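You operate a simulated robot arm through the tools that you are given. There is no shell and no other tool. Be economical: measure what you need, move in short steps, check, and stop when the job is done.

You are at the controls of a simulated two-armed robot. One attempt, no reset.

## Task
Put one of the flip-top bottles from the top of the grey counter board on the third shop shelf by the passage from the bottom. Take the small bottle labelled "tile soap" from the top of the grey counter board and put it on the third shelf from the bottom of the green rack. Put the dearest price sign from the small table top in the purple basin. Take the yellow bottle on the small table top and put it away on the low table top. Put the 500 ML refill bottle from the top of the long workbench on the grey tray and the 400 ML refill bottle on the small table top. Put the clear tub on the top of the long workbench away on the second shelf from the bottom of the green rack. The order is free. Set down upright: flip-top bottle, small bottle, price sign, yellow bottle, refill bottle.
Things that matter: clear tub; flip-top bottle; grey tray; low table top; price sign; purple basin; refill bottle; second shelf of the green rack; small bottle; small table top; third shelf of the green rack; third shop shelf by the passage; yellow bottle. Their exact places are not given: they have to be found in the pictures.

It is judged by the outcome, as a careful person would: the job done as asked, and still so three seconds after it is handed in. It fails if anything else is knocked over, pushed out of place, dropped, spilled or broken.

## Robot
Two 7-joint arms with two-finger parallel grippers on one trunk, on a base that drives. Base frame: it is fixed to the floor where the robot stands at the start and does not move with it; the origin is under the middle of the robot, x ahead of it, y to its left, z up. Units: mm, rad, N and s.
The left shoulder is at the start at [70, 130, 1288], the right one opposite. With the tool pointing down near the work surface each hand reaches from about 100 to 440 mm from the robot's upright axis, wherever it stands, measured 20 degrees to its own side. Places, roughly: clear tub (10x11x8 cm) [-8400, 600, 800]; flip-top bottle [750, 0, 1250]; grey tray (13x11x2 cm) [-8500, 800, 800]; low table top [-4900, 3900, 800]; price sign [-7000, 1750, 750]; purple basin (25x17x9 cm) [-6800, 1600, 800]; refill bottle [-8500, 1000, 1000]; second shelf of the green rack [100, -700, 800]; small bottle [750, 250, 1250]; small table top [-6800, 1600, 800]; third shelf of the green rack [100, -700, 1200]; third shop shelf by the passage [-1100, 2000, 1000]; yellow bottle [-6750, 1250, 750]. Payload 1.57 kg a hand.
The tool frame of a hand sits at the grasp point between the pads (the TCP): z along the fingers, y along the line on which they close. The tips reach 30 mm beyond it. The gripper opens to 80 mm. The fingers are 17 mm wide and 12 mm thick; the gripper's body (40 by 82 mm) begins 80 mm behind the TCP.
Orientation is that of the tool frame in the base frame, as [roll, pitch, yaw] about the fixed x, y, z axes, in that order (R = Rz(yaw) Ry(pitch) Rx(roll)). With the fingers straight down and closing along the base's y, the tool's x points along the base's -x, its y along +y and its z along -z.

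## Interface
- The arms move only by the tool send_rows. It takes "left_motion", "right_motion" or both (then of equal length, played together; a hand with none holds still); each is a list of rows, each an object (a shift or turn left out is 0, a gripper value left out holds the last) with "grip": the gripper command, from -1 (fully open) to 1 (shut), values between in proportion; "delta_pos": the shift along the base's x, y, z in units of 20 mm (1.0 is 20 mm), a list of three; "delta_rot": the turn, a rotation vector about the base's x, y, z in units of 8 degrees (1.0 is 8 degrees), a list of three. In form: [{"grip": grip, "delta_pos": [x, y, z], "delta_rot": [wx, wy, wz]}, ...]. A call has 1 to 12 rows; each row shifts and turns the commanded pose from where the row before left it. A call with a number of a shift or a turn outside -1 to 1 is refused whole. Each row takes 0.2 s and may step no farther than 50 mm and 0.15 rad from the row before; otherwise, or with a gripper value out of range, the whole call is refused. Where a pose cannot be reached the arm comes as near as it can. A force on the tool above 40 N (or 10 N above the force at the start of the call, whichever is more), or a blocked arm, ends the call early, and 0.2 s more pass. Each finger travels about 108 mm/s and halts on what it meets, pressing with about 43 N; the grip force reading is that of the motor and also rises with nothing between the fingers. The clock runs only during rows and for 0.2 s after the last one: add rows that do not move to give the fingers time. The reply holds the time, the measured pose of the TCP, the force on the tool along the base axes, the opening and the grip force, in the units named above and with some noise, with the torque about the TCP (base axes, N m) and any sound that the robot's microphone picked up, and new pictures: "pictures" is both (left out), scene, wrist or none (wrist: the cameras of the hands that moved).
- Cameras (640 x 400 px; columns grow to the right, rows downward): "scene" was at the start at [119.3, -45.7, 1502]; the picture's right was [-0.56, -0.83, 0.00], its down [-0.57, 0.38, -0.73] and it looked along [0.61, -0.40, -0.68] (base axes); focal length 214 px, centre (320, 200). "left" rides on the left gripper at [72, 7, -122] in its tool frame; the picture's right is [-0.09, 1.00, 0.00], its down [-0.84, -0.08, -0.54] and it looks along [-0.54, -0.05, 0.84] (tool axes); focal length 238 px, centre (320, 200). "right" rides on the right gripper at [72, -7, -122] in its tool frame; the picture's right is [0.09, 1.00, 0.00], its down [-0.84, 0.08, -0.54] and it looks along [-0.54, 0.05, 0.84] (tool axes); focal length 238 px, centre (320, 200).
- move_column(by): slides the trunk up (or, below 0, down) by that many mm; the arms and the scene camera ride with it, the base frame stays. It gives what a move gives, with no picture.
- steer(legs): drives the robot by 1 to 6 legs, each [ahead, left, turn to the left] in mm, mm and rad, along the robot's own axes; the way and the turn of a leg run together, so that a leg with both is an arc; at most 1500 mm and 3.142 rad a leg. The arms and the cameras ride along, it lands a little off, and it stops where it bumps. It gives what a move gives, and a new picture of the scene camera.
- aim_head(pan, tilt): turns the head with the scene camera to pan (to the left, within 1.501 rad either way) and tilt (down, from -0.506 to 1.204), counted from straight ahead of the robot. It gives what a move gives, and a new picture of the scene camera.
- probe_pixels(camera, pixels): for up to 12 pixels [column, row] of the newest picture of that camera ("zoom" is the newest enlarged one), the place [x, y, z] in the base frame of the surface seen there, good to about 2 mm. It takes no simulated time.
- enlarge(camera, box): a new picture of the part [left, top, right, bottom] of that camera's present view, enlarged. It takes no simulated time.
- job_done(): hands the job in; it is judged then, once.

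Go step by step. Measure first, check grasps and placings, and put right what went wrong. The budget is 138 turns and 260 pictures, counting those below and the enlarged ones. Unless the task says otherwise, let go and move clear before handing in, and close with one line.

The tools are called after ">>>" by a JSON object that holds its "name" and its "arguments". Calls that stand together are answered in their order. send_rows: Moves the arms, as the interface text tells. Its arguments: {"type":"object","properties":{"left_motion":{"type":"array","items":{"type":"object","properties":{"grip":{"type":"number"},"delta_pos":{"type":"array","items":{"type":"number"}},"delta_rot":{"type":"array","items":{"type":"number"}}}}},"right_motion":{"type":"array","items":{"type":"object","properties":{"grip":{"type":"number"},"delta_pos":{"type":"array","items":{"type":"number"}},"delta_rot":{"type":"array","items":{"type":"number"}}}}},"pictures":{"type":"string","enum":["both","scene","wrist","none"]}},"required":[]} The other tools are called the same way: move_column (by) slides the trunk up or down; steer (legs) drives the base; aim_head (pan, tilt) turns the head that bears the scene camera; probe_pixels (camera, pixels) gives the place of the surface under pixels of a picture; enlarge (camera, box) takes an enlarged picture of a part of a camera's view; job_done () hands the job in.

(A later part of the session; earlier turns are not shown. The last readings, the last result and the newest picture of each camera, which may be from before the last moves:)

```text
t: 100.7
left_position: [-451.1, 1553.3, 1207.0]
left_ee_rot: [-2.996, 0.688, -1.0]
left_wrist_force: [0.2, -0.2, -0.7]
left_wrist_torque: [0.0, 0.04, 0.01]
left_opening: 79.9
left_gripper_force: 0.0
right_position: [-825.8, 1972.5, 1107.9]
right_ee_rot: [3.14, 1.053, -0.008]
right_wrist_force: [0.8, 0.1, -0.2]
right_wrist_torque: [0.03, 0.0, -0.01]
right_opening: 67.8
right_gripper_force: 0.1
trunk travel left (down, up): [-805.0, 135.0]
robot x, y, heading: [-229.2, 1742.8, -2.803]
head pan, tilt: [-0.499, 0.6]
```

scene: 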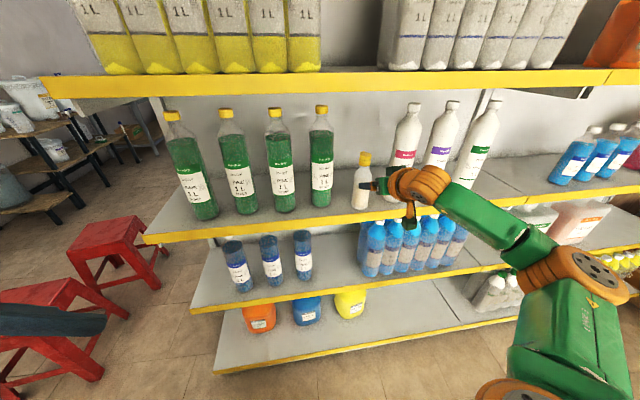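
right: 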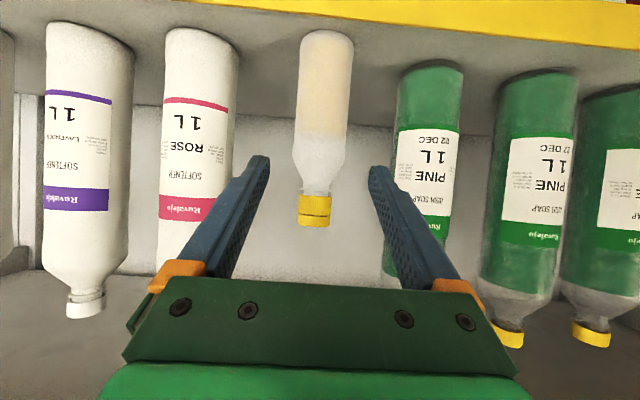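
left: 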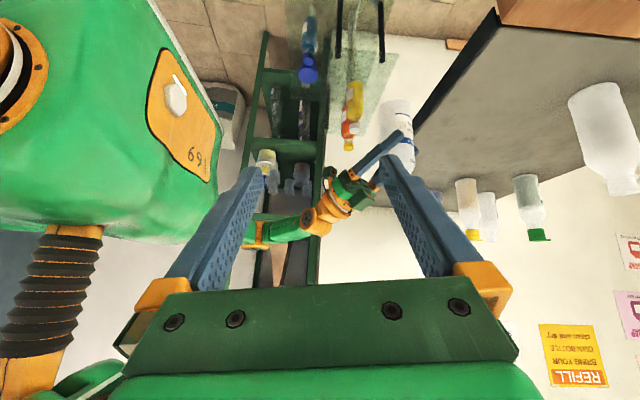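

The flip-top stands upright in the gap. Now I back off, return down the passage and look west toward the back area.

>>> {"name": "steer", "arguments": {"legs": [[-150, 0, 0], [430, 1113, 0]]}}

>>> {"name": "aim_head", "arguments": {"pan": -0.35, "tilt": 0.35}}

```text
t: 107.7
left_position: [-337.9, 415.6, 1207.2]
left_ee_rot: [-2.995, 0.684, -0.994]
left_wrist_force: [0.0, -0.4, -0.1]
left_wrist_torque: [0.0, -0.01, -0.01]
left_opening: 79.9
left_gripper_force: 0.1
right_position: [-715.8, 831.0, 1107.9]
right_ee_rot: [3.139, 1.051, -0.001]
right_wrist_force: [0.1, -0.1, -0.9]
right_wrist_torque: [0.0, -0.02, -0.02]
right_opening: 67.9
right_gripper_force: 0.1
trunk travel left (down, up): [-805.0, 135.0]
robot x, y, heading: [-115.2, 606.2, -2.795]
head pan, tilt: [-0.499, 0.6]
```

scene: 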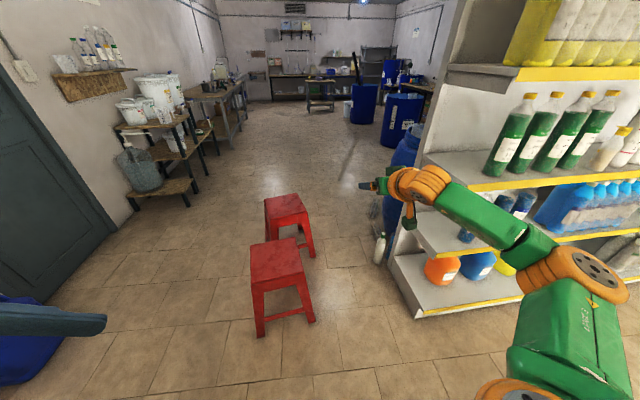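

```text
t: 108.4
left_position: [-339.4, 414.5, 1207.1]
left_ee_rot: [-2.994, 0.688, -0.995]
left_wrist_force: [0.2, -0.2, -0.8]
left_wrist_torque: [-0.02, 0.02, -0.01]
left_opening: 79.9
left_gripper_force: 0.1
right_position: [-714.9, 831.0, 1109.7]
right_ee_rot: [3.14, 1.052, 0.001]
right_wrist_force: [0.4, -0.6, -0.6]
right_wrist_torque: [0.02, -0.01, 0.0]
right_opening: 67.9
right_gripper_force: 0.1
trunk travel left (down, up): [-805.0, 135.0]
robot x, y, heading: [-117.7, 606.8, -2.795]
head pan, tilt: [-0.351, 0.351]
```

scene: 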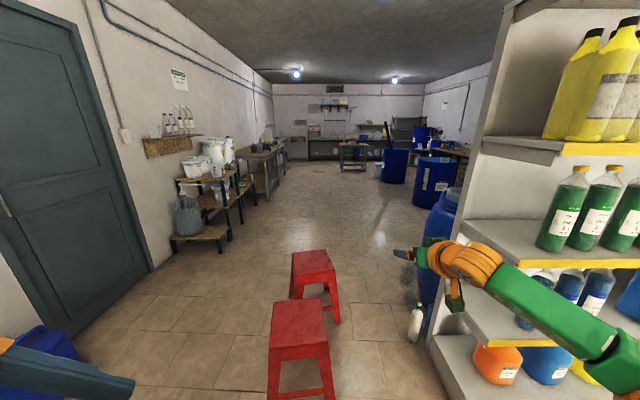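

>>> {"name": "probe_pixels", "arguments": {"camera": "scene", "pixels": [[298, 325], [315, 265], [272, 395], [335, 385], [415, 320], [150, 270], [230, 240], [215, 230], [275, 190], [355, 150], [432, 170], [393, 170]]}}

>>> {"name": "enlarge", "arguments": {"camera": "scene", "box": [230, 80, 480, 240]}}

```text
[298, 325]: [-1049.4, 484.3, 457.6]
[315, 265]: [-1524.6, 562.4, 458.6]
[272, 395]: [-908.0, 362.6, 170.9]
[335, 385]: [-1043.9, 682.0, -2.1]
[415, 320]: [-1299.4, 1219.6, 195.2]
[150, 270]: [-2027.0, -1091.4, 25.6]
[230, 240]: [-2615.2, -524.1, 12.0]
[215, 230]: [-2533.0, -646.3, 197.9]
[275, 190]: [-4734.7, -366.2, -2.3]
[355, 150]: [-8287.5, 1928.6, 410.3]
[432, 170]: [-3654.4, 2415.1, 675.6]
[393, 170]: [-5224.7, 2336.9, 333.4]
```

```text
2.50 times, centred on (355, 160) of scene
```

zoom: 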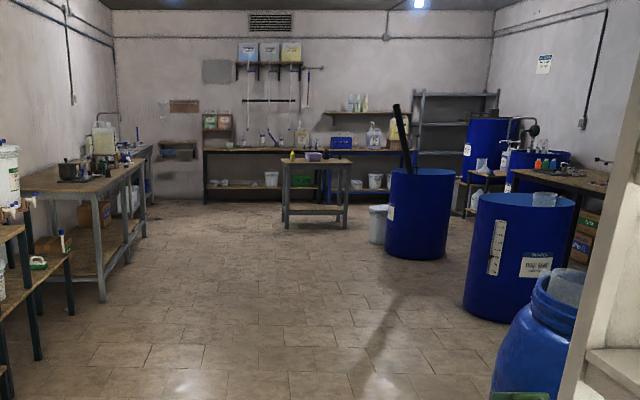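

Stools stand at x −1050/−1525, y≈360–750; I will pass south of them at y≈30. Check the blue canister and bag near the door first.

>>> {"name": "aim_head", "arguments": {"pan": 0.6, "tilt": 0.7}}

>>> {"name": "probe_pixels", "arguments": {"camera": "scene", "pixels": [[100, 250], [200, 250], [300, 250], [400, 250], [500, 250], [320, 330], [500, 330], [150, 330]]}}

```text
t: 109.7
left_position: [-337.3, 414.6, 1207.1]
left_ee_rot: [-2.995, 0.688, -0.995]
left_wrist_force: [0.2, 0.0, 0.1]
left_wrist_torque: [-0.03, 0.0, -0.04]
left_opening: 80.1
left_gripper_force: 0.0
right_position: [-717.4, 829.9, 1108.7]
right_ee_rot: [3.141, 1.052, 0.001]
right_wrist_force: [0.0, -0.4, -0.7]
right_wrist_torque: [0.04, 0.01, 0.04]
right_opening: 68.0
right_gripper_force: 0.1
trunk travel left (down, up): [-805.0, 135.0]
robot x, y, heading: [-117.9, 602.1, -2.793]
head pan, tilt: [0.6, 0.7]
```

scene: 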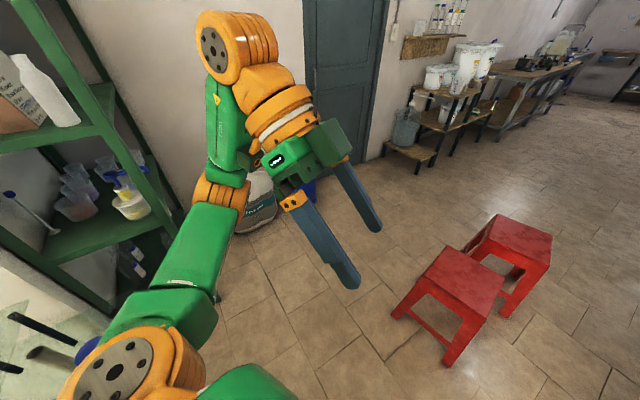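

```text
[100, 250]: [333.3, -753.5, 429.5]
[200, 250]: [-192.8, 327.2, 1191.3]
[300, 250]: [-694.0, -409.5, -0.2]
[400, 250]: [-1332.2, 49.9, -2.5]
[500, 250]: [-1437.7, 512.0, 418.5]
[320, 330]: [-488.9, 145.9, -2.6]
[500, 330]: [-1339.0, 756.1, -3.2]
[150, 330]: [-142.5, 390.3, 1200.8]
```

Floor is clear along y≈30. I drive west past the stools, shifting to y≈430 afterwards.

>>> {"name": "steer", "arguments": {"legs": [[363, 483, 0], [0, 0, -0.347], [1450, 0, 0], [1400, -400, 0], [1450, 0, 0], [1200, 0, 0]]}}

>>> {"name": "aim_head", "arguments": {"pan": -0.6, "tilt": 0.45}}

```text
t: 140.4
left_position: [-6093.2, 311.5, 1207.3]
left_ee_rot: [-2.995, 0.688, -1.34]
left_wrist_force: [-0.7, 0.2, 0.4]
left_wrist_torque: [-0.02, -0.01, -0.02]
left_opening: 79.8
left_gripper_force: 0.1
right_position: [-6307.1, 831.9, 1108.0]
right_ee_rot: [-3.142, 1.052, -0.346]
right_wrist_force: [-0.7, 0.4, 0.7]
right_wrist_torque: [-0.02, 0.01, 0.02]
right_opening: 67.9
right_gripper_force: 0.1
trunk travel left (down, up): [-805.0, 135.0]
robot x, y, heading: [-5821.6, 414.8, -3.139]
head pan, tilt: [0.6, 0.7]
```

scene: 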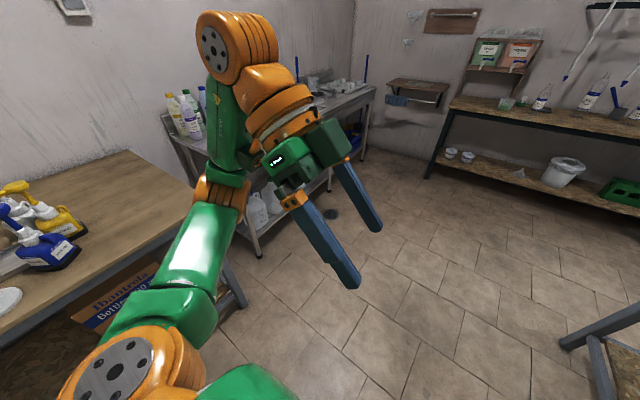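

```text
t: 141.8
left_position: [-6093.9, 310.9, 1207.1]
left_ee_rot: [-2.993, 0.685, -1.34]
left_wrist_force: [0.3, 0.0, -0.1]
left_wrist_torque: [-0.03, -0.02, -0.01]
left_opening: 80.3
left_gripper_force: 0.1
right_position: [-6307.9, 831.4, 1108.5]
right_ee_rot: [3.14, 1.053, -0.344]
right_wrist_force: [-0.4, -0.6, 0.7]
right_wrist_torque: [0.0, 0.01, 0.0]
right_opening: 67.8
right_gripper_force: 0.1
trunk travel left (down, up): [-805.0, 135.0]
robot x, y, heading: [-5823.4, 416.6, -3.137]
head pan, tilt: [-0.6, 0.45]
```

scene: 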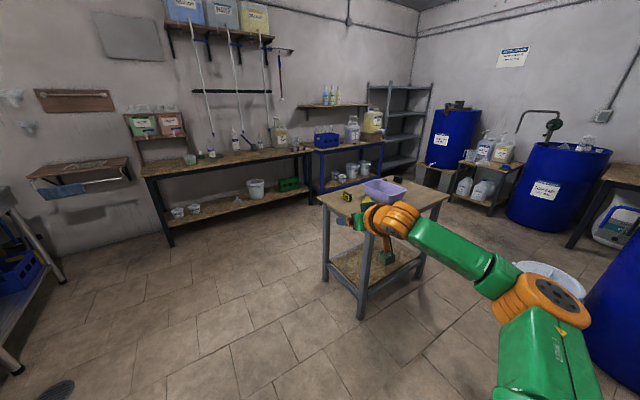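

>>> {"name": "enlarge", "arguments": {"camera": "scene", "box": [130, 90, 330, 215]}}

>>> {"name": "enlarge", "arguments": {"camera": "scene", "box": [310, 160, 460, 260]}}

>>> {"name": "probe_pixels", "arguments": {"camera": "scene", "pixels": [[320, 198], [360, 225], [445, 197], [400, 178], [150, 178], [310, 152], [190, 160], [211, 152], [236, 145], [281, 138], [346, 195], [385, 190]]}}

```text
3.20 times, centred on (230, 152) of scene
```

zoom: 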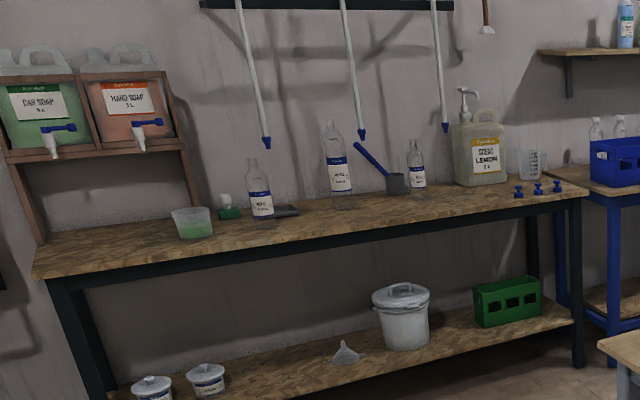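

```text
4.00 times, centred on (385, 210) of scene
```

zoom: 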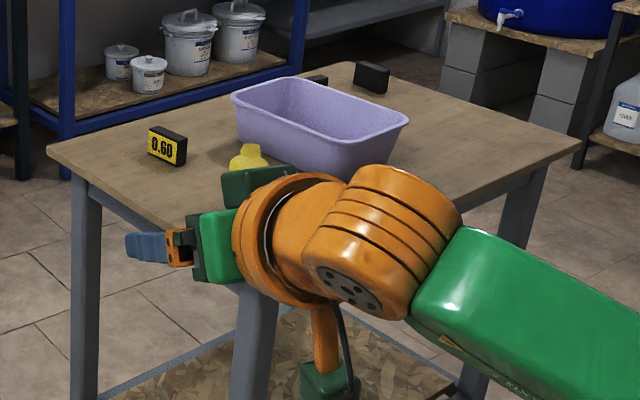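

```text
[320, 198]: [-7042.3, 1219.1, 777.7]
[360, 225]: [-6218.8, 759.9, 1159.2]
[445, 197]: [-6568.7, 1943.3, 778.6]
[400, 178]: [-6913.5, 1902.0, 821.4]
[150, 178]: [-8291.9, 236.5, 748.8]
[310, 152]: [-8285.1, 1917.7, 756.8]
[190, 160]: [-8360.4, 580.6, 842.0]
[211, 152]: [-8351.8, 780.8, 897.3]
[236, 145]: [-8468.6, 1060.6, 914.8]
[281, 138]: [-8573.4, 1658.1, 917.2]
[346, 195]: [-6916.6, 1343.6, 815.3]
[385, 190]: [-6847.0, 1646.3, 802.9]
```

Bench (front edge x=−8290, top ≈765) holds the tub with green liquid at (190,160), refill bottles (211,152), (236,145), (260,150). I drive up to it and look.

>>> {"name": "steer", "arguments": {"legs": [[950, -200, 0], [950, -200, 0]]}}

>>> {"name": "move_column", "arguments": {"by": -130}}

>>> {"name": "aim_head", "arguments": {"pan": 0.0, "tilt": 0.55}}

```text
t: 151.5
left_position: [-7991.9, 708.7, 1207.0]
left_ee_rot: [-2.993, 0.688, -1.345]
left_wrist_force: [0.0, 0.0, 1.1]
left_wrist_torque: [0.02, 0.02, 0.01]
left_opening: 79.9
left_gripper_force: 0.0
right_position: [-8205.6, 1228.3, 1108.6]
right_ee_rot: [3.14, 1.053, -0.35]
right_wrist_force: [-0.3, -0.1, 0.5]
right_wrist_torque: [-0.01, -0.01, 0.03]
right_opening: 68.0
right_gripper_force: 0.0
trunk travel left (down, up): [-805.0, 135.0]
robot x, y, heading: [-7720.3, 812.0, 3.139]
head pan, tilt: [-0.6, 0.45]
```

scene: 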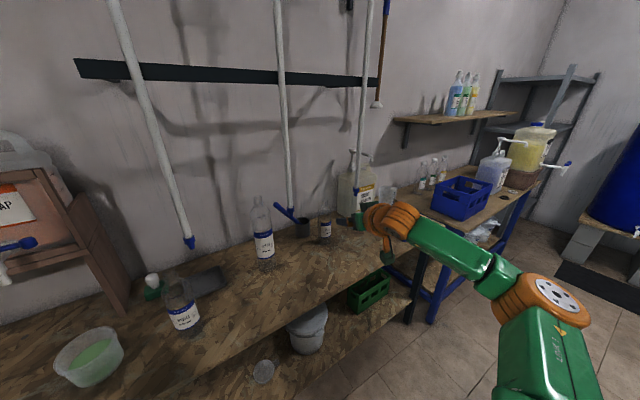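

```text
t: 153.1
left_position: [-7992.7, 707.5, 1076.7]
left_ee_rot: [-2.994, 0.688, -1.345]
left_wrist_force: [-0.1, -0.2, 0.3]
left_wrist_torque: [-0.02, 0.02, -0.01]
left_opening: 79.9
left_gripper_force: 0.0
right_position: [-8205.7, 1229.4, 978.8]
right_ee_rot: [3.139, 1.052, -0.35]
right_wrist_force: [0.6, -0.5, 0.3]
right_wrist_torque: [0.02, -0.02, -0.02]
right_opening: 68.0
right_gripper_force: 0.0
trunk travel left (down, up): [-675.0, 265.0]
robot x, y, heading: [-7723.6, 809.1, 3.142]
head pan, tilt: [-0.6, 0.45]
```

```text
t: 154.1
left_position: [-7993.3, 708.5, 1079.1]
left_ee_rot: [-2.993, 0.688, -1.346]
left_wrist_force: [-0.6, -0.3, 0.7]
left_wrist_torque: [0.0, 0.0, 0.01]
left_opening: 80.2
left_gripper_force: 0.0
right_position: [-8205.9, 1229.8, 979.5]
right_ee_rot: [3.139, 1.053, -0.351]
right_wrist_force: [0.0, 0.3, -0.1]
right_wrist_torque: [0.04, -0.03, 0.02]
right_opening: 67.9
right_gripper_force: 0.0
trunk travel left (down, up): [-675.0, 265.0]
robot x, y, heading: [-7717.4, 815.2, 3.138]
head pan, tilt: [0.0, 0.55]
```

scene: 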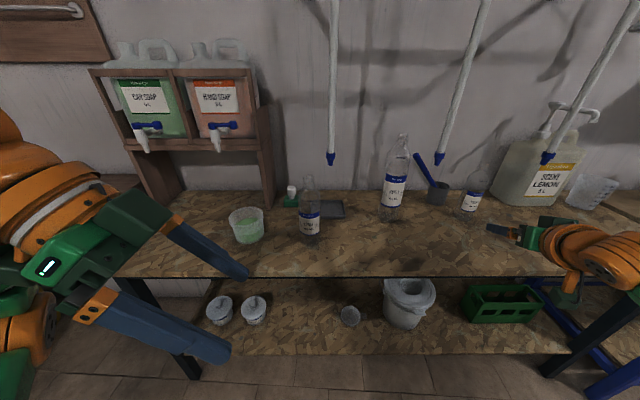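

>>> {"name": "enlarge", "arguments": {"camera": "scene", "box": [220, 120, 420, 245]}}

>>> {"name": "enlarge", "arguments": {"camera": "scene", "box": [370, 130, 500, 230]}}

>>> {"name": "probe_pixels", "arguments": {"camera": "scene", "pixels": [[309, 225], [394, 195], [394, 145], [471, 203], [246, 230], [262, 215], [231, 215], [330, 212], [342, 202], [318, 205], [335, 217], [309, 182]]}}

```text
3.20 times, centred on (320, 182) of scene
```

zoom: 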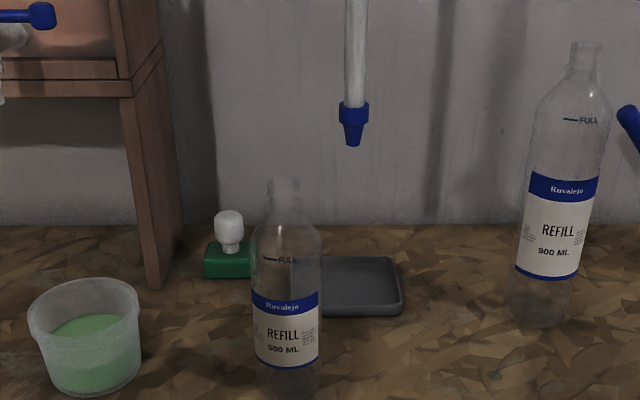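

```text
4.00 times, centred on (435, 180) of scene
```

zoom: 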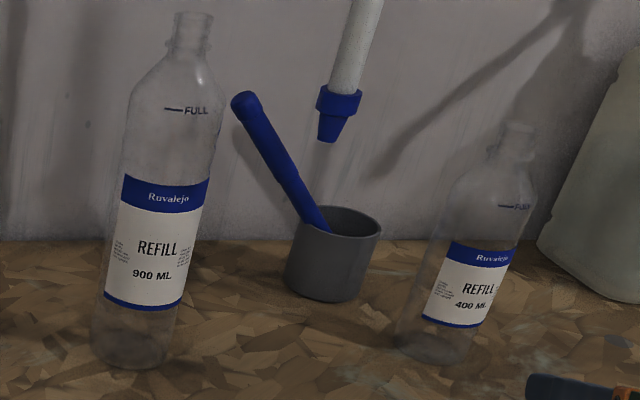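

```text
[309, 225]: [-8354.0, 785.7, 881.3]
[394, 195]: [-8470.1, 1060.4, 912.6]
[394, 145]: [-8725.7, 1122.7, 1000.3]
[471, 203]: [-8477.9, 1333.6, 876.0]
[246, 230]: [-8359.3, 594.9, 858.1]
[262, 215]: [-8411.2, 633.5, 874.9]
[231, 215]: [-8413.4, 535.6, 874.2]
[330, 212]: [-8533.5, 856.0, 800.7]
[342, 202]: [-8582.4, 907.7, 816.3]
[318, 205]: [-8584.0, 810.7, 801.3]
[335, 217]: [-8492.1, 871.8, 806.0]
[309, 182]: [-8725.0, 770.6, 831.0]
```

Bottles read 500 ML (309,225), 900 ML (394,195), 400 ML (471,203); tub at (246,230), tray at (330,210). I straighten the right hand and slide the base left so it faces the 500 ML bottle.

>>> {"name": "send_rows", "arguments": {"right_motion": [{"delta_pos": [0.3, -1, 0], "delta_rot": [0, 0, 0.42]}, {"delta_pos": [0.3, -1, 0], "delta_rot": [0, 0, 0.42]}, {"delta_pos": [0, -1, 0], "delta_rot": [0, 0, 0.42]}, {"delta_pos": [0, -1, -0.5], "delta_rot": [0, 0, 0.42]}, {"delta_pos": [0, -1, -0.5], "delta_rot": [0, 0, 0.42]}, {"delta_pos": [0, -1, -0.5], "delta_rot": [0, 0, 0.42], "grip": -1}], "pictures": "none"}}

>>> {"name": "steer", "arguments": {"legs": [[0, 328, 0]]}}

>>> {"name": "enlarge", "arguments": {"camera": "right", "box": [0, 0, 640, 400]}}

>>> {"name": "probe_pixels", "arguments": {"camera": "scene", "pixels": [[330, 212], [360, 230], [440, 240]]}}

```text
t: 155.5
left_position: [-7993.7, 708.5, 1076.7]
left_ee_rot: [-2.992, 0.687, -1.345]
left_wrist_force: [-0.6, -0.3, 0.1]
left_wrist_torque: [-0.01, 0.03, -0.02]
left_opening: 79.8
left_gripper_force: 0.0
right_position: [-8194.4, 1108.8, 948.3]
right_ee_rot: [-3.141, 1.053, 0.004]
right_wrist_force: [-0.2, 0.0, -0.5]
right_wrist_torque: [-0.04, -0.01, -0.01]
right_opening: 80.0
right_gripper_force: 0.0
trunk travel left (down, up): [-675.0, 265.0]
robot x, y, heading: [-7721.7, 811.2, 3.141]
head pan, tilt: [0.0, 0.55]
```

```text
t: 157.6
left_position: [-7994.4, 382.4, 1077.1]
left_ee_rot: [-2.994, 0.686, -1.344]
left_wrist_force: [-0.2, -0.2, 0.0]
left_wrist_torque: [0.03, 0.01, 0.01]
left_opening: 79.9
left_gripper_force: 0.1
right_position: [-8194.1, 781.9, 949.2]
right_ee_rot: [3.138, 1.052, -0.001]
right_wrist_force: [-0.6, -0.3, -0.6]
right_wrist_torque: [0.03, -0.01, -0.01]
right_opening: 79.8
right_gripper_force: 0.0
trunk travel left (down, up): [-675.0, 265.0]
robot x, y, heading: [-7718.0, 485.6, 3.136]
head pan, tilt: [0.0, 0.55]
```

scene: 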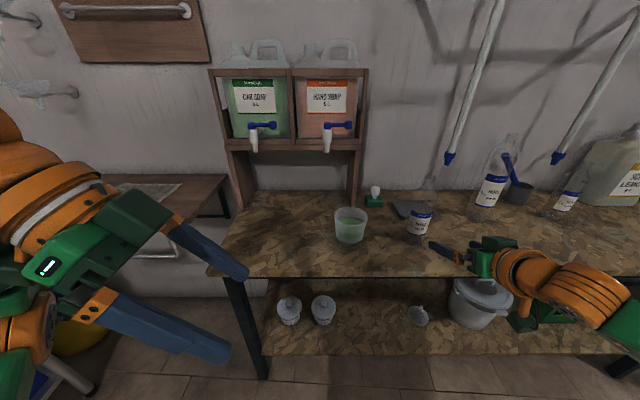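

```text
1.00 times, centred on (320, 200) of right (not enlarged: the box is as wide or as high as the picture)
```

zoom: 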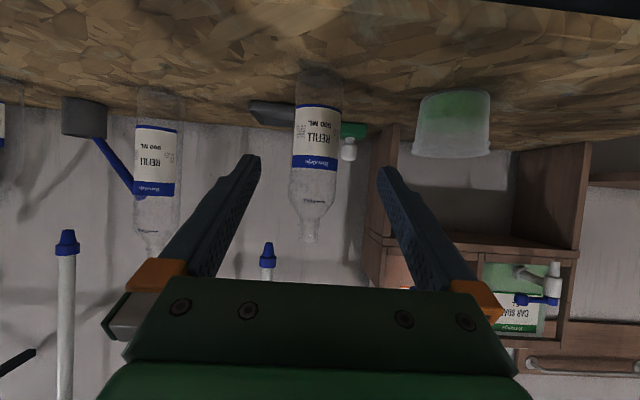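

```text
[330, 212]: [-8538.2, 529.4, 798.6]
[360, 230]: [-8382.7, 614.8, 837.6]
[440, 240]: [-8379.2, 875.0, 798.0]
```

>>> {"name": "probe_pixels", "arguments": {"camera": "right", "pixels": [[318, 120], [298, 120], [338, 120], [318, 158], [160, 160], [280, 112], [255, 105], [300, 115], [252, 118], [450, 130], [420, 100], [488, 100]]}}

>>> {"name": "probe_pixels", "arguments": {"camera": "scene", "pixels": [[404, 210], [398, 203], [410, 203], [398, 213], [432, 205], [420, 200], [350, 210], [350, 225], [335, 212], [366, 212], [374, 195]]}}

```text
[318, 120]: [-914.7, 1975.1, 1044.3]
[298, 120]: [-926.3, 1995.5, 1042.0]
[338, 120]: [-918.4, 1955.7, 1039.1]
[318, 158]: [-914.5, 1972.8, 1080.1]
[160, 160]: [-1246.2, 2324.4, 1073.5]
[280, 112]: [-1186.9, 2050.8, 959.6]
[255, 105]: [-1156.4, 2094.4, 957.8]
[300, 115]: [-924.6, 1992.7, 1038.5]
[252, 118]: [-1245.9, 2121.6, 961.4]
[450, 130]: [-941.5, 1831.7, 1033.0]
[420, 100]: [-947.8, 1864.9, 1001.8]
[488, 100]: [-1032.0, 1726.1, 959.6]
```

```text
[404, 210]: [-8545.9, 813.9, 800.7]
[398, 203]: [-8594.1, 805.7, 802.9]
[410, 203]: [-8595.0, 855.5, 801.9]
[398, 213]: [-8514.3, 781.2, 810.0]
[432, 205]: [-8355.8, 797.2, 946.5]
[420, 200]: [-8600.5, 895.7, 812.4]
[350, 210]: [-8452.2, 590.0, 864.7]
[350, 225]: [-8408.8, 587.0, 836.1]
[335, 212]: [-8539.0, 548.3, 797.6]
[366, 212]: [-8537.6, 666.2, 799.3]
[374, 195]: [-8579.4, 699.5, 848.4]
```

>>> {"name": "probe_pixels", "arguments": {"camera": "zoom", "pixels": [[318, 120], [296, 120], [341, 120], [318, 155], [310, 235], [255, 103], [275, 118], [300, 112], [450, 130], [414, 120], [489, 120], [160, 170]]}}

```text
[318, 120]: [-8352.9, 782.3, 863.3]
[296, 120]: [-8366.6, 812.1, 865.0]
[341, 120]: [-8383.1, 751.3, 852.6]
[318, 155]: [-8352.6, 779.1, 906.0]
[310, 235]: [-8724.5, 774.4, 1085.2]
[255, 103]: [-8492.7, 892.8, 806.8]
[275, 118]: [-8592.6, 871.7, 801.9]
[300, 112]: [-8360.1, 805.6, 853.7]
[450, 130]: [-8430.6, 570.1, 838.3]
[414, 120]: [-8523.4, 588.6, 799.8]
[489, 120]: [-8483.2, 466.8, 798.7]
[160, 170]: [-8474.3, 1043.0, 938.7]
```

Bottle centre ≈ (−8384,781), 62 mm wide. I drive forward 100 mm, then slide in along the tool and grip at z≈885.

>>> {"name": "steer", "arguments": {"legs": [[100, 0, 0]]}}

>>> {"name": "send_rows", "arguments": {"right_motion": [{"delta_pos": [0, 0, -0.6]}, {"delta_pos": [-0.8, 0, -0.45]}, {"delta_pos": [-0.8, 0, -0.45]}], "pictures": "wrist"}}

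```text
t: 158.8
left_position: [-8092.3, 381.5, 1078.4]
left_ee_rot: [-2.996, 0.688, -1.348]
left_wrist_force: [-0.2, 0.6, 0.2]
left_wrist_torque: [0.0, 0.01, -0.02]
left_opening: 80.4
left_gripper_force: 0.0
right_position: [-8293.2, 782.3, 949.9]
right_ee_rot: [3.138, 1.055, 0.003]
right_wrist_force: [-1.6, -1.0, -0.2]
right_wrist_torque: [0.02, -0.05, -0.01]
right_opening: 80.2
right_gripper_force: 0.1
trunk travel left (down, up): [-675.0, 265.0]
robot x, y, heading: [-7821.6, 485.9, 3.141]
head pan, tilt: [0.0, 0.55]
```

scene: 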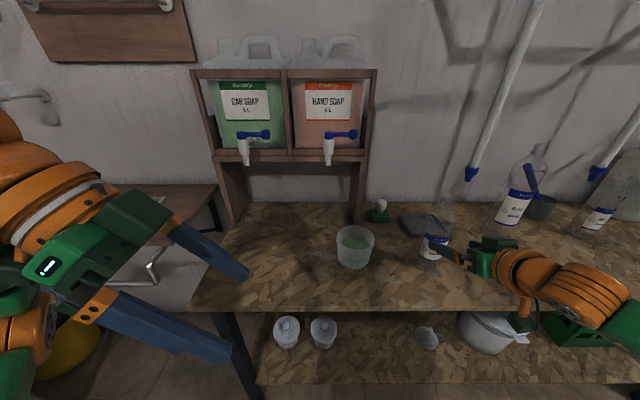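

```text
t: 159.6
left_position: [-8094.0, 381.5, 1077.1]
left_ee_rot: [-2.993, 0.688, -1.344]
left_wrist_force: [0.2, -0.2, -0.5]
left_wrist_torque: [0.0, -0.01, 0.02]
left_opening: 79.8
left_gripper_force: 0.0
right_position: [-8326.9, 781.3, 919.5]
right_ee_rot: [3.141, 1.053, 0.003]
right_wrist_force: [-0.6, -0.1, -0.1]
right_wrist_torque: [-0.02, 0.02, -0.02]
right_opening: 80.1
right_gripper_force: 0.1
trunk travel left (down, up): [-675.0, 265.0]
robot x, y, heading: [-7820.8, 487.6, 3.139]
head pan, tilt: [0.0, 0.55]
```

right: 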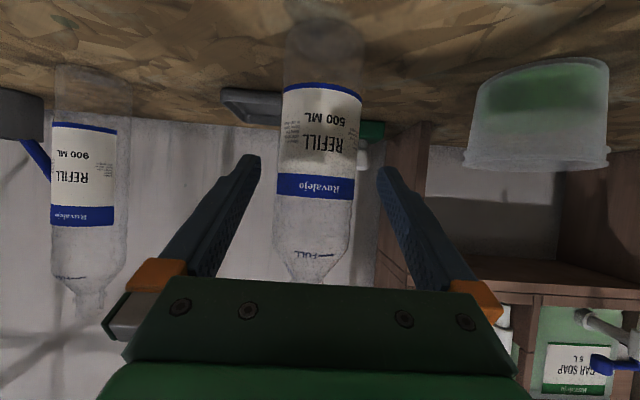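

Label "500 ML" confirmed and centred. Finish the approach, close and lift.

>>> {"name": "send_rows", "arguments": {"right_motion": [{"delta_pos": [-0.95, 0, -0.54]}, {"delta_pos": [-0.95, 0, -0.54]}, {"delta_pos": [-0.95, 0, -0.54]}, {}, {"grip": 1}, {"grip": 1}, {"grip": 1}, {"delta_pos": [0, 0, 0.7]}, {"delta_pos": [0, 0, 0.9]}, {"delta_pos": [0, 0, 0.9]}, {"delta_pos": [0, 0, 0.5]}], "pictures": "both"}}

```text
t: 162.0
left_position: [-8093.6, 381.0, 1078.2]
left_ee_rot: [-2.994, 0.687, -1.344]
left_wrist_force: [-0.2, 0.6, 0.5]
left_wrist_torque: [0.02, 0.0, 0.03]
left_opening: 79.7
left_gripper_force: 0.0
right_position: [-8383.1, 782.2, 946.4]
right_ee_rot: [3.138, 1.052, 0.001]
right_wrist_force: [0.8, 1.1, -0.5]
right_wrist_torque: [0.02, -0.01, 0.0]
right_opening: 64.4
right_gripper_force: 43.5
trunk travel left (down, up): [-675.0, 265.0]
robot x, y, heading: [-7818.4, 485.8, 3.139]
head pan, tilt: [0.0, 0.55]
```

scene: 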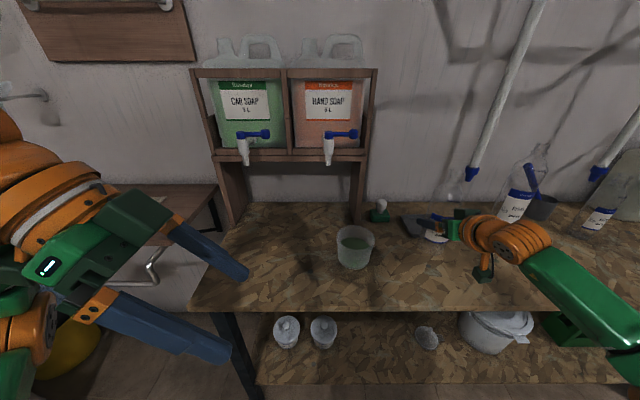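
right: 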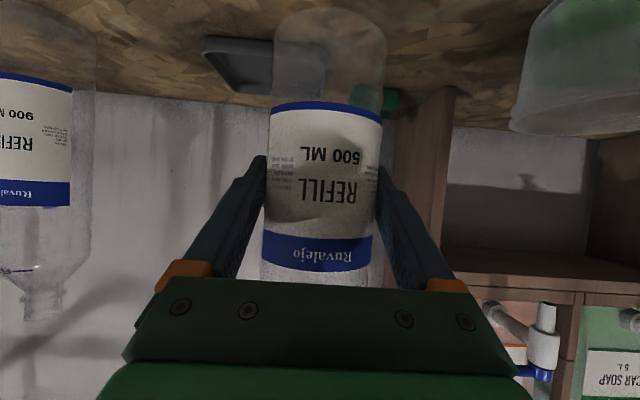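

Lifted, 64 mm wide. I check the hanging brush and tray position before moving over.

>>> {"name": "probe_pixels", "arguments": {"camera": "scene", "pixels": [[471, 175], [480, 140], [378, 207], [410, 220], [405, 230], [403, 217], [420, 237]]}}

>>> {"name": "probe_pixels", "arguments": {"camera": "right", "pixels": [[205, 40], [225, 85], [240, 55], [270, 85], [375, 100], [265, 60]]}}

>>> {"name": "steer", "arguments": {"legs": [[110, 0, 0]]}}

```text
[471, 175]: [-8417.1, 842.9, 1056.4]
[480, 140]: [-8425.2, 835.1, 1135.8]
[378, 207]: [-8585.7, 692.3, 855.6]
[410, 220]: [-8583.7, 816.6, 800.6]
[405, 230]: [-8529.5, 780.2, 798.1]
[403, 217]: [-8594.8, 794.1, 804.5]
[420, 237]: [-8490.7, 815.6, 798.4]
```

```text
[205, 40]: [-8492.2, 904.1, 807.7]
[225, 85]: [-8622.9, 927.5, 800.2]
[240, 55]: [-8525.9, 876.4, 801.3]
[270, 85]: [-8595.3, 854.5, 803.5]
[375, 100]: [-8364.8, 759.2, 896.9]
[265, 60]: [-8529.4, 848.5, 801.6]
```

```text
t: 163.2
left_position: [-8203.2, 382.2, 1077.2]
left_ee_rot: [-2.995, 0.689, -1.343]
left_wrist_force: [0.2, 0.9, 0.2]
left_wrist_torque: [0.01, 0.0, 0.0]
left_opening: 80.3
left_gripper_force: 0.1
right_position: [-8492.9, 781.4, 946.5]
right_ee_rot: [3.139, 1.055, 0.003]
right_wrist_force: [0.7, -0.5, -0.1]
right_wrist_torque: [-0.02, -0.03, -0.06]
right_opening: 64.3
right_gripper_force: 43.0
trunk travel left (down, up): [-675.0, 265.0]
robot x, y, heading: [-7930.6, 485.0, 3.142]
head pan, tilt: [0.0, 0.55]
```

scene: 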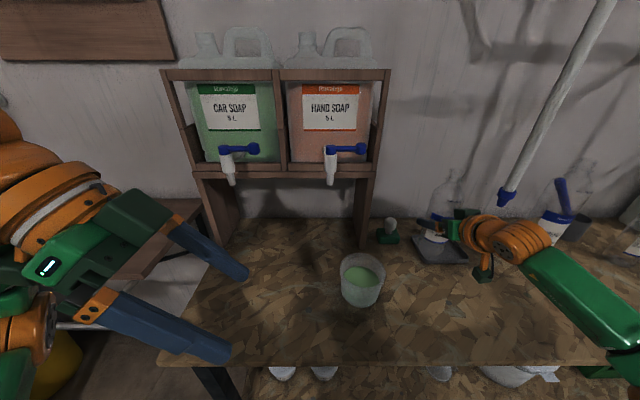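

The hanging brush tip is at (−8417,843,~1045), so I yaw the hand −30° to keep the arm to its left, then move over the tray.

>>> {"name": "send_rows", "arguments": {"right_motion": [{"delta_rot": [0, 0, -0.75]}, {"delta_rot": [0, 0, -0.75]}, {"delta_rot": [0, 0, -0.75]}, {"delta_rot": [0, 0, -0.75]}, {"delta_rot": [0, 0, -0.75]}, {}], "pictures": "none"}}

>>> {"name": "steer", "arguments": {"legs": [[40, 0, 0]]}}

>>> {"name": "send_rows", "arguments": {"right_motion": [{"delta_pos": [0, 0.7, -0.5]}, {"delta_pos": [0, 0.7, -0.5]}, {"delta_pos": [-0.2, 0.7, -0.3]}, {"delta_pos": [-0.2, 0.7, -0.3]}, {}], "pictures": "both"}}

```text
t: 164.6
left_position: [-8204.9, 381.7, 1077.9]
left_ee_rot: [-2.995, 0.688, -1.344]
left_wrist_force: [-0.2, 0.5, 0.7]
left_wrist_torque: [-0.01, 0.02, 0.02]
left_opening: 80.0
left_gripper_force: 0.1
right_position: [-8494.4, 782.1, 947.4]
right_ee_rot: [3.141, 1.053, -0.524]
right_wrist_force: [1.4, 0.7, -0.1]
right_wrist_torque: [0.0, 0.01, 0.01]
right_opening: 64.1
right_gripper_force: 43.0
trunk travel left (down, up): [-675.0, 265.0]
robot x, y, heading: [-7931.5, 483.8, 3.14]
head pan, tilt: [0.0, 0.55]
```

```text
t: 165.5
left_position: [-8241.2, 381.7, 1078.5]
left_ee_rot: [-2.996, 0.688, -1.347]
left_wrist_force: [-0.5, -0.1, 0.2]
left_wrist_torque: [0.03, 0.01, 0.03]
left_opening: 79.7
left_gripper_force: 0.0
right_position: [-8531.0, 781.9, 949.1]
right_ee_rot: [3.137, 1.056, -0.523]
right_wrist_force: [-0.2, 0.1, 0.2]
right_wrist_torque: [0.0, -0.02, 0.01]
right_opening: 64.1
right_gripper_force: 42.9
trunk travel left (down, up): [-675.0, 265.0]
robot x, y, heading: [-7969.4, 489.3, 3.139]
head pan, tilt: [0.0, 0.55]
```

scene: 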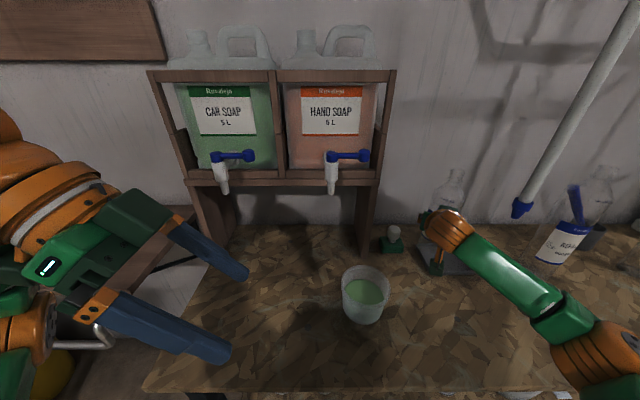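

```text
t: 166.7
left_position: [-8245.0, 383.3, 1077.7]
left_ee_rot: [-2.992, 0.687, -1.343]
left_wrist_force: [0.4, -0.6, 0.4]
left_wrist_torque: [0.0, 0.03, -0.02]
left_opening: 80.1
left_gripper_force: 0.1
right_position: [-8542.4, 837.6, 914.4]
right_ee_rot: [-3.14, 1.052, -0.523]
right_wrist_force: [-0.1, -0.2, -0.8]
right_wrist_torque: [-0.03, 0.0, -0.02]
right_opening: 64.1
right_gripper_force: 43.1
trunk travel left (down, up): [-675.0, 265.0]
robot x, y, heading: [-7973.6, 487.1, 3.136]
head pan, tilt: [0.0, 0.55]
```

scene: 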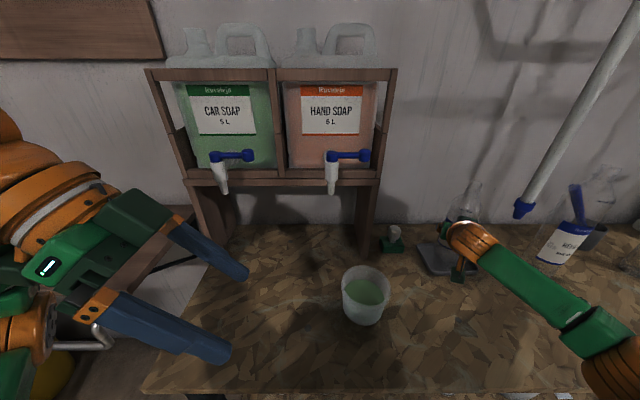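
right: 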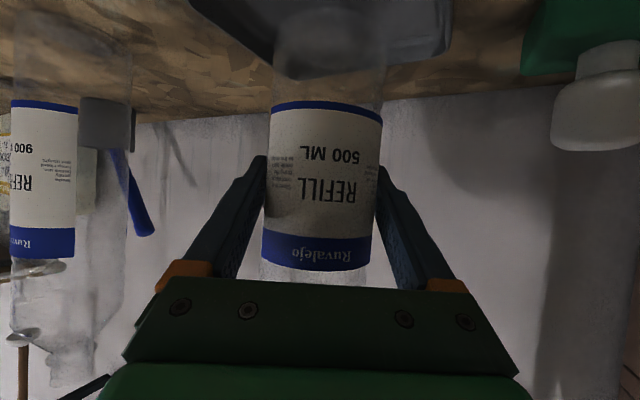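

Bottle is above the tray's middle. Lower onto it, open, and back away.

>>> {"name": "send_rows", "arguments": {"right_motion": [{"delta_pos": [0, 0, -0.5]}, {"delta_pos": [0, 0, -0.4]}, {"delta_pos": [0, 0, -0.15]}, {}], "pictures": "wrist"}}

```text
t: 167.7
left_position: [-8244.6, 381.3, 1077.5]
left_ee_rot: [-2.994, 0.688, -1.344]
left_wrist_force: [0.0, 0.3, 0.6]
left_wrist_torque: [0.01, 0.04, 0.01]
left_opening: 80.1
left_gripper_force: 0.1
right_position: [-8541.5, 839.2, 894.1]
right_ee_rot: [3.14, 1.052, -0.522]
right_wrist_force: [1.0, 0.8, -1.0]
right_wrist_torque: [0.0, -0.03, 0.04]
right_opening: 64.1
right_gripper_force: 43.4
trunk travel left (down, up): [-675.0, 265.0]
robot x, y, heading: [-7971.3, 482.4, 3.14]
head pan, tilt: [0.0, 0.55]
```

right: 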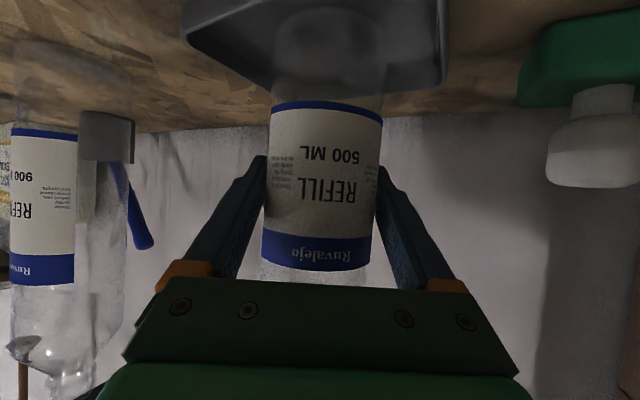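

>>> {"name": "send_rows", "arguments": {"right_motion": [{"delta_pos": [0, 0, -0.1]}, {"delta_pos": [0, 0, -0.08]}, {}, {"grip": -0.9}, {"grip": -0.9}, {"delta_pos": [0.7, -0.4, 0.46]}, {"delta_pos": [0.7, -0.4, 0.46]}, {"delta_pos": [0.7, -0.4, 0.46]}, {"delta_pos": [0.7, -0.4, 0.46]}, {"delta_pos": [0.7, -0.4, 0.46]}, {"delta_pos": [0.7, -0.4, 0.46]}, {"delta_pos": [0.7, -0.4, 0.46]}], "pictures": "both"}}

```text
t: 170.3
left_position: [-8242.7, 380.8, 1078.2]
left_ee_rot: [-2.995, 0.688, -1.344]
left_wrist_force: [-0.2, 0.1, 0.4]
left_wrist_torque: [0.0, -0.02, 0.01]
left_opening: 80.2
left_gripper_force: 0.1
right_position: [-8443.0, 781.7, 954.1]
right_ee_rot: [3.139, 1.052, -0.522]
right_wrist_force: [0.0, -0.1, 0.1]
right_wrist_torque: [0.0, -0.02, 0.02]
right_opening: 76.3
right_gripper_force: 0.1
trunk travel left (down, up): [-675.0, 265.0]
robot x, y, heading: [-7971.4, 484.8, 3.142]
head pan, tilt: [0.0, 0.55]
```

scene: 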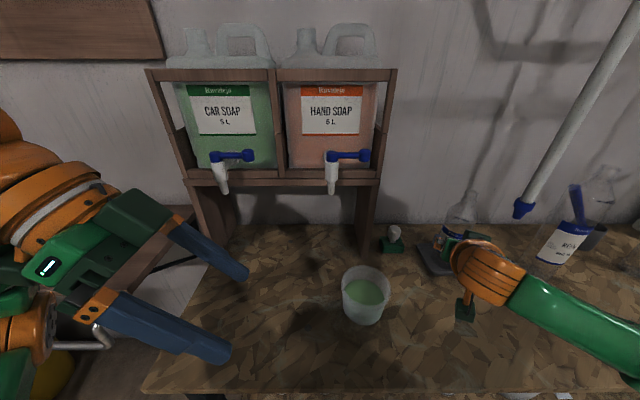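
right: 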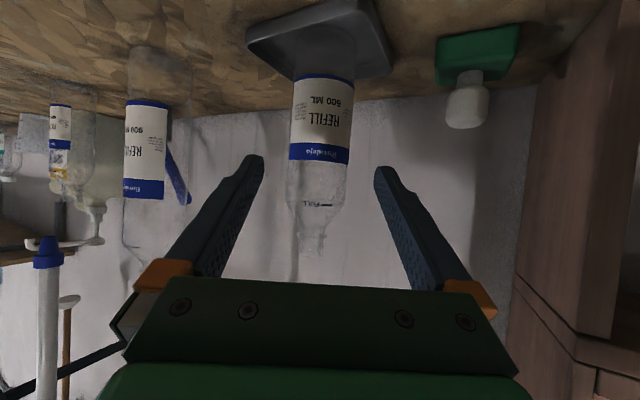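

500 ML stands on the tray. I back off and strafe to the 400 ML bottle, then measure it and the brushes.

>>> {"name": "steer", "arguments": {"legs": [[-230, 0, 0], [0, -550, 0]]}}

>>> {"name": "aim_head", "arguments": {"pan": -0.4, "tilt": 0.55}}

```text
t: 174.8
left_position: [-8011.4, 932.3, 1077.7]
left_ee_rot: [-2.994, 0.687, -1.349]
left_wrist_force: [0.4, 0.0, -0.2]
left_wrist_torque: [0.02, -0.05, -0.03]
left_opening: 79.7
left_gripper_force: 0.0
right_position: [-8208.3, 1335.6, 954.5]
right_ee_rot: [3.141, 1.052, -0.525]
right_wrist_force: [0.2, 0.6, -1.4]
right_wrist_torque: [0.05, 0.01, 0.01]
right_opening: 75.9
right_gripper_force: 0.1
trunk travel left (down, up): [-675.0, 265.0]
robot x, y, heading: [-7737.5, 1034.7, 3.137]
head pan, tilt: [0.0, 0.55]
```

scene: 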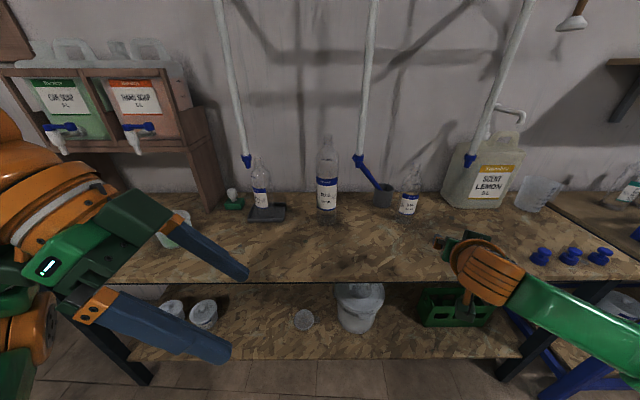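

```text
t: 175.6
left_position: [-8011.2, 932.7, 1077.7]
left_ee_rot: [-2.995, 0.689, -1.349]
left_wrist_force: [-0.3, -0.1, -0.2]
left_wrist_torque: [0.03, -0.01, -0.01]
left_opening: 80.3
left_gripper_force: 0.0
right_position: [-8207.8, 1334.9, 954.6]
right_ee_rot: [3.14, 1.053, -0.527]
right_wrist_force: [-1.1, 1.2, -0.2]
right_wrist_torque: [-0.04, 0.0, 0.03]
right_opening: 76.1
right_gripper_force: 0.0
trunk travel left (down, up): [-675.0, 265.0]
robot x, y, heading: [-7734.4, 1035.6, 3.136]
head pan, tilt: [-0.4, 0.55]
```

scene: 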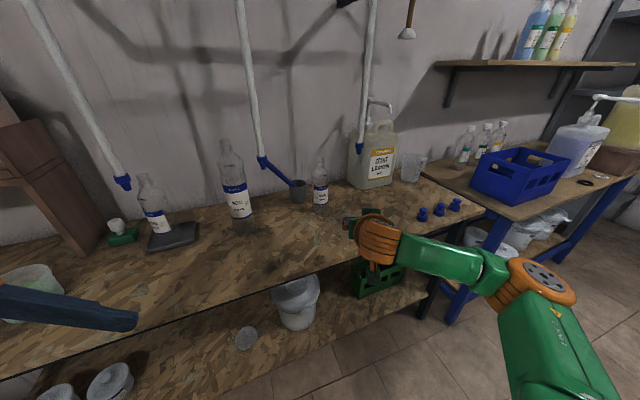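

>>> {"name": "probe_pixels", "arguments": {"camera": "scene", "pixels": [[262, 162], [256, 120], [360, 150], [362, 120], [320, 197], [315, 197], [326, 197], [298, 190], [123, 182], [355, 175], [321, 180], [240, 205]]}}

```text
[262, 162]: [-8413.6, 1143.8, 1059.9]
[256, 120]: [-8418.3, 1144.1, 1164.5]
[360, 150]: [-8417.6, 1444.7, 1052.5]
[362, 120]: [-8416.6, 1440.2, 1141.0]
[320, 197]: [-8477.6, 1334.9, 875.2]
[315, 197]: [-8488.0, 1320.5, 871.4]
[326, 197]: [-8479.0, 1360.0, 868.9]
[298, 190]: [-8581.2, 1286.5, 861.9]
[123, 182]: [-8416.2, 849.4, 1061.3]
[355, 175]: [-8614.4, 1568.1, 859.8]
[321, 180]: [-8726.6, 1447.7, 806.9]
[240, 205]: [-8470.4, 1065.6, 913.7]
```

400 ML bottle ≈ (−8504,1340), brushes at y 1144 and 1445. I straighten the hand (yaw +30°), drive in 170 mm and check the wrist view.

>>> {"name": "send_rows", "arguments": {"right_motion": [{"delta_rot": [0, 0, 0.75], "grip": -1}, {"delta_rot": [0, 0, 0.75]}, {"delta_rot": [0, 0, 0.75]}, {"delta_rot": [0, 0, 0.75], "delta_pos": [0, 0.2, 0]}, {"delta_rot": [0, 0, 0.75], "delta_pos": [0, 0.1, 0]}], "pictures": "none"}}

>>> {"name": "steer", "arguments": {"legs": [[170, 0, 0]]}}

>>> {"name": "enlarge", "arguments": {"camera": "right", "box": [0, 0, 640, 400]}}

```text
t: 176.8
left_position: [-8011.5, 933.4, 1077.6]
left_ee_rot: [-2.994, 0.688, -1.349]
left_wrist_force: [-0.5, -0.8, -0.1]
left_wrist_torque: [-0.03, -0.01, 0.0]
left_opening: 80.1
left_gripper_force: 0.0
right_position: [-8207.5, 1340.4, 955.0]
right_ee_rot: [3.141, 1.053, -0.003]
right_wrist_force: [-0.2, -0.1, 0.0]
right_wrist_torque: [-0.03, 0.0, 0.01]
right_opening: 79.9
right_gripper_force: 0.0
trunk travel left (down, up): [-675.0, 265.0]
robot x, y, heading: [-7736.9, 1037.2, 3.134]
head pan, tilt: [-0.4, 0.55]
```

```text
t: 178.3
left_position: [-8180.5, 934.0, 1077.2]
left_ee_rot: [-2.996, 0.688, -1.352]
left_wrist_force: [-0.1, 0.5, -0.6]
left_wrist_torque: [-0.03, 0.03, 0.0]
left_opening: 80.0
left_gripper_force: 0.0
right_position: [-8377.8, 1341.7, 955.1]
right_ee_rot: [3.14, 1.054, -0.004]
right_wrist_force: [-0.2, -0.6, 0.5]
right_wrist_torque: [0.0, 0.01, 0.0]
right_opening: 80.0
right_gripper_force: 0.0
trunk travel left (down, up): [-675.0, 265.0]
robot x, y, heading: [-7906.9, 1037.5, 3.135]
head pan, tilt: [-0.4, 0.55]
```

scene: 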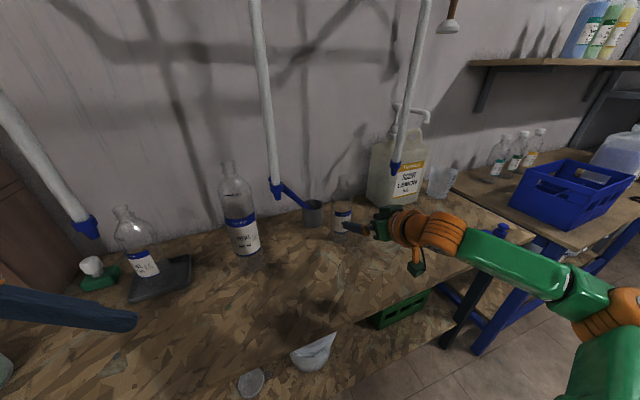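

```text
1.00 times, centred on (320, 200) of right (not enlarged: the box is as wide or as high as the picture)
```

zoom: 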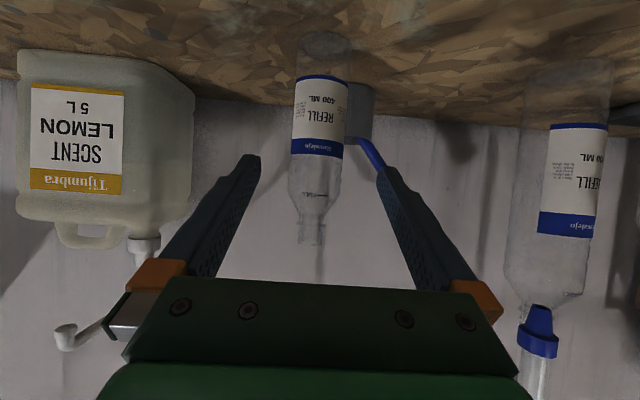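

>>> {"name": "probe_pixels", "arguments": {"camera": "zoom", "pixels": [[319, 110], [294, 108], [346, 110], [318, 150], [360, 110], [372, 100], [310, 245], [195, 90]]}}

```text
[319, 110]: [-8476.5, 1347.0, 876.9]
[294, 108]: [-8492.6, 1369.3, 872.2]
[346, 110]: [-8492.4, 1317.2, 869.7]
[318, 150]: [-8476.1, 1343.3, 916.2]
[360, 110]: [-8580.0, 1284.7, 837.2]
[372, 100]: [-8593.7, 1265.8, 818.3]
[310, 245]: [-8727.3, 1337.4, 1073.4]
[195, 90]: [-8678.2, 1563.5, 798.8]
```

Centre (−8504,1343). Slide in along the tool, close and lift.

>>> {"name": "send_rows", "arguments": {"right_motion": [{"delta_pos": [-0.87, 0.02, -0.5]}, {"delta_pos": [-0.87, 0.02, -0.5]}, {"delta_pos": [-0.87, 0.02, -0.5]}, {"delta_pos": [-0.87, 0.02, -0.5]}, {"delta_pos": [-0.87, 0, -0.5]}, {"delta_pos": [-0.87, 0, -0.5]}, {"delta_pos": [-0.87, 0, -0.5]}, {}, {"grip": 1}, {"grip": 1}, {"grip": 1}], "pictures": "wrist"}}

>>> {"name": "send_rows", "arguments": {"right_motion": [{"delta_pos": [0, 0, 0.7]}, {"delta_pos": [0, 0, 0.9]}, {"delta_pos": [0.5, 0, 0.7]}, {"delta_pos": [0.9, 0, 0.5]}, {"delta_pos": [0.9, 0, 0.3]}, {"delta_pos": [0.9, 0, 0]}, {"delta_pos": [0.9, 0, 0]}], "pictures": "wrist"}}

```text
t: 180.7
left_position: [-8181.8, 935.0, 1078.2]
left_ee_rot: [-2.995, 0.687, -1.348]
left_wrist_force: [0.4, 0.3, -0.7]
left_wrist_torque: [0.01, -0.01, -0.03]
left_opening: 80.1
left_gripper_force: 0.0
right_position: [-8500.6, 1344.7, 883.7]
right_ee_rot: [3.14, 1.051, -0.004]
right_wrist_force: [0.0, -0.1, -0.1]
right_wrist_torque: [0.02, -0.01, 0.02]
right_opening: 57.8
right_gripper_force: 42.5
trunk travel left (down, up): [-675.0, 265.0]
robot x, y, heading: [-7907.1, 1036.3, 3.13]
head pan, tilt: [-0.4, 0.55]
```

right: 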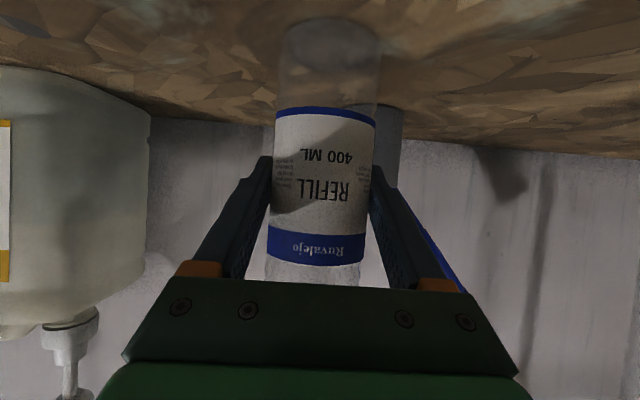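

```text
t: 182.3
left_position: [-8182.3, 935.4, 1078.5]
left_ee_rot: [-2.994, 0.688, -1.351]
left_wrist_force: [0.1, 0.0, -0.5]
left_wrist_torque: [0.0, 0.03, 0.03]
left_opening: 80.1
left_gripper_force: 0.1
right_position: [-8417.8, 1345.6, 946.8]
right_ee_rot: [3.139, 1.052, -0.007]
right_wrist_force: [-0.2, -0.5, -0.1]
right_wrist_torque: [0.01, 0.02, 0.01]
right_opening: 57.8
right_gripper_force: 43.1
trunk travel left (down, up): [-675.0, 265.0]
robot x, y, heading: [-7909.9, 1034.9, 3.132]
head pan, tilt: [-0.4, 0.55]
```

right: 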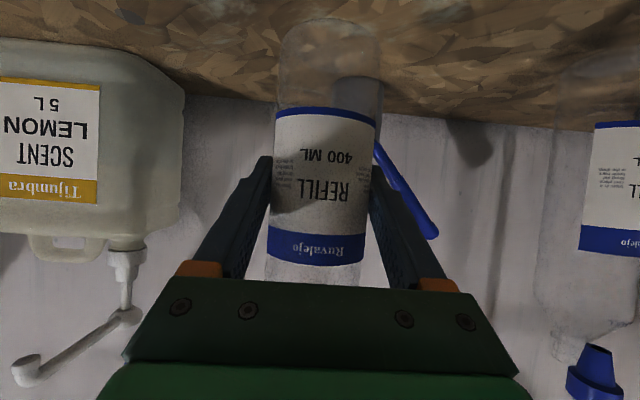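

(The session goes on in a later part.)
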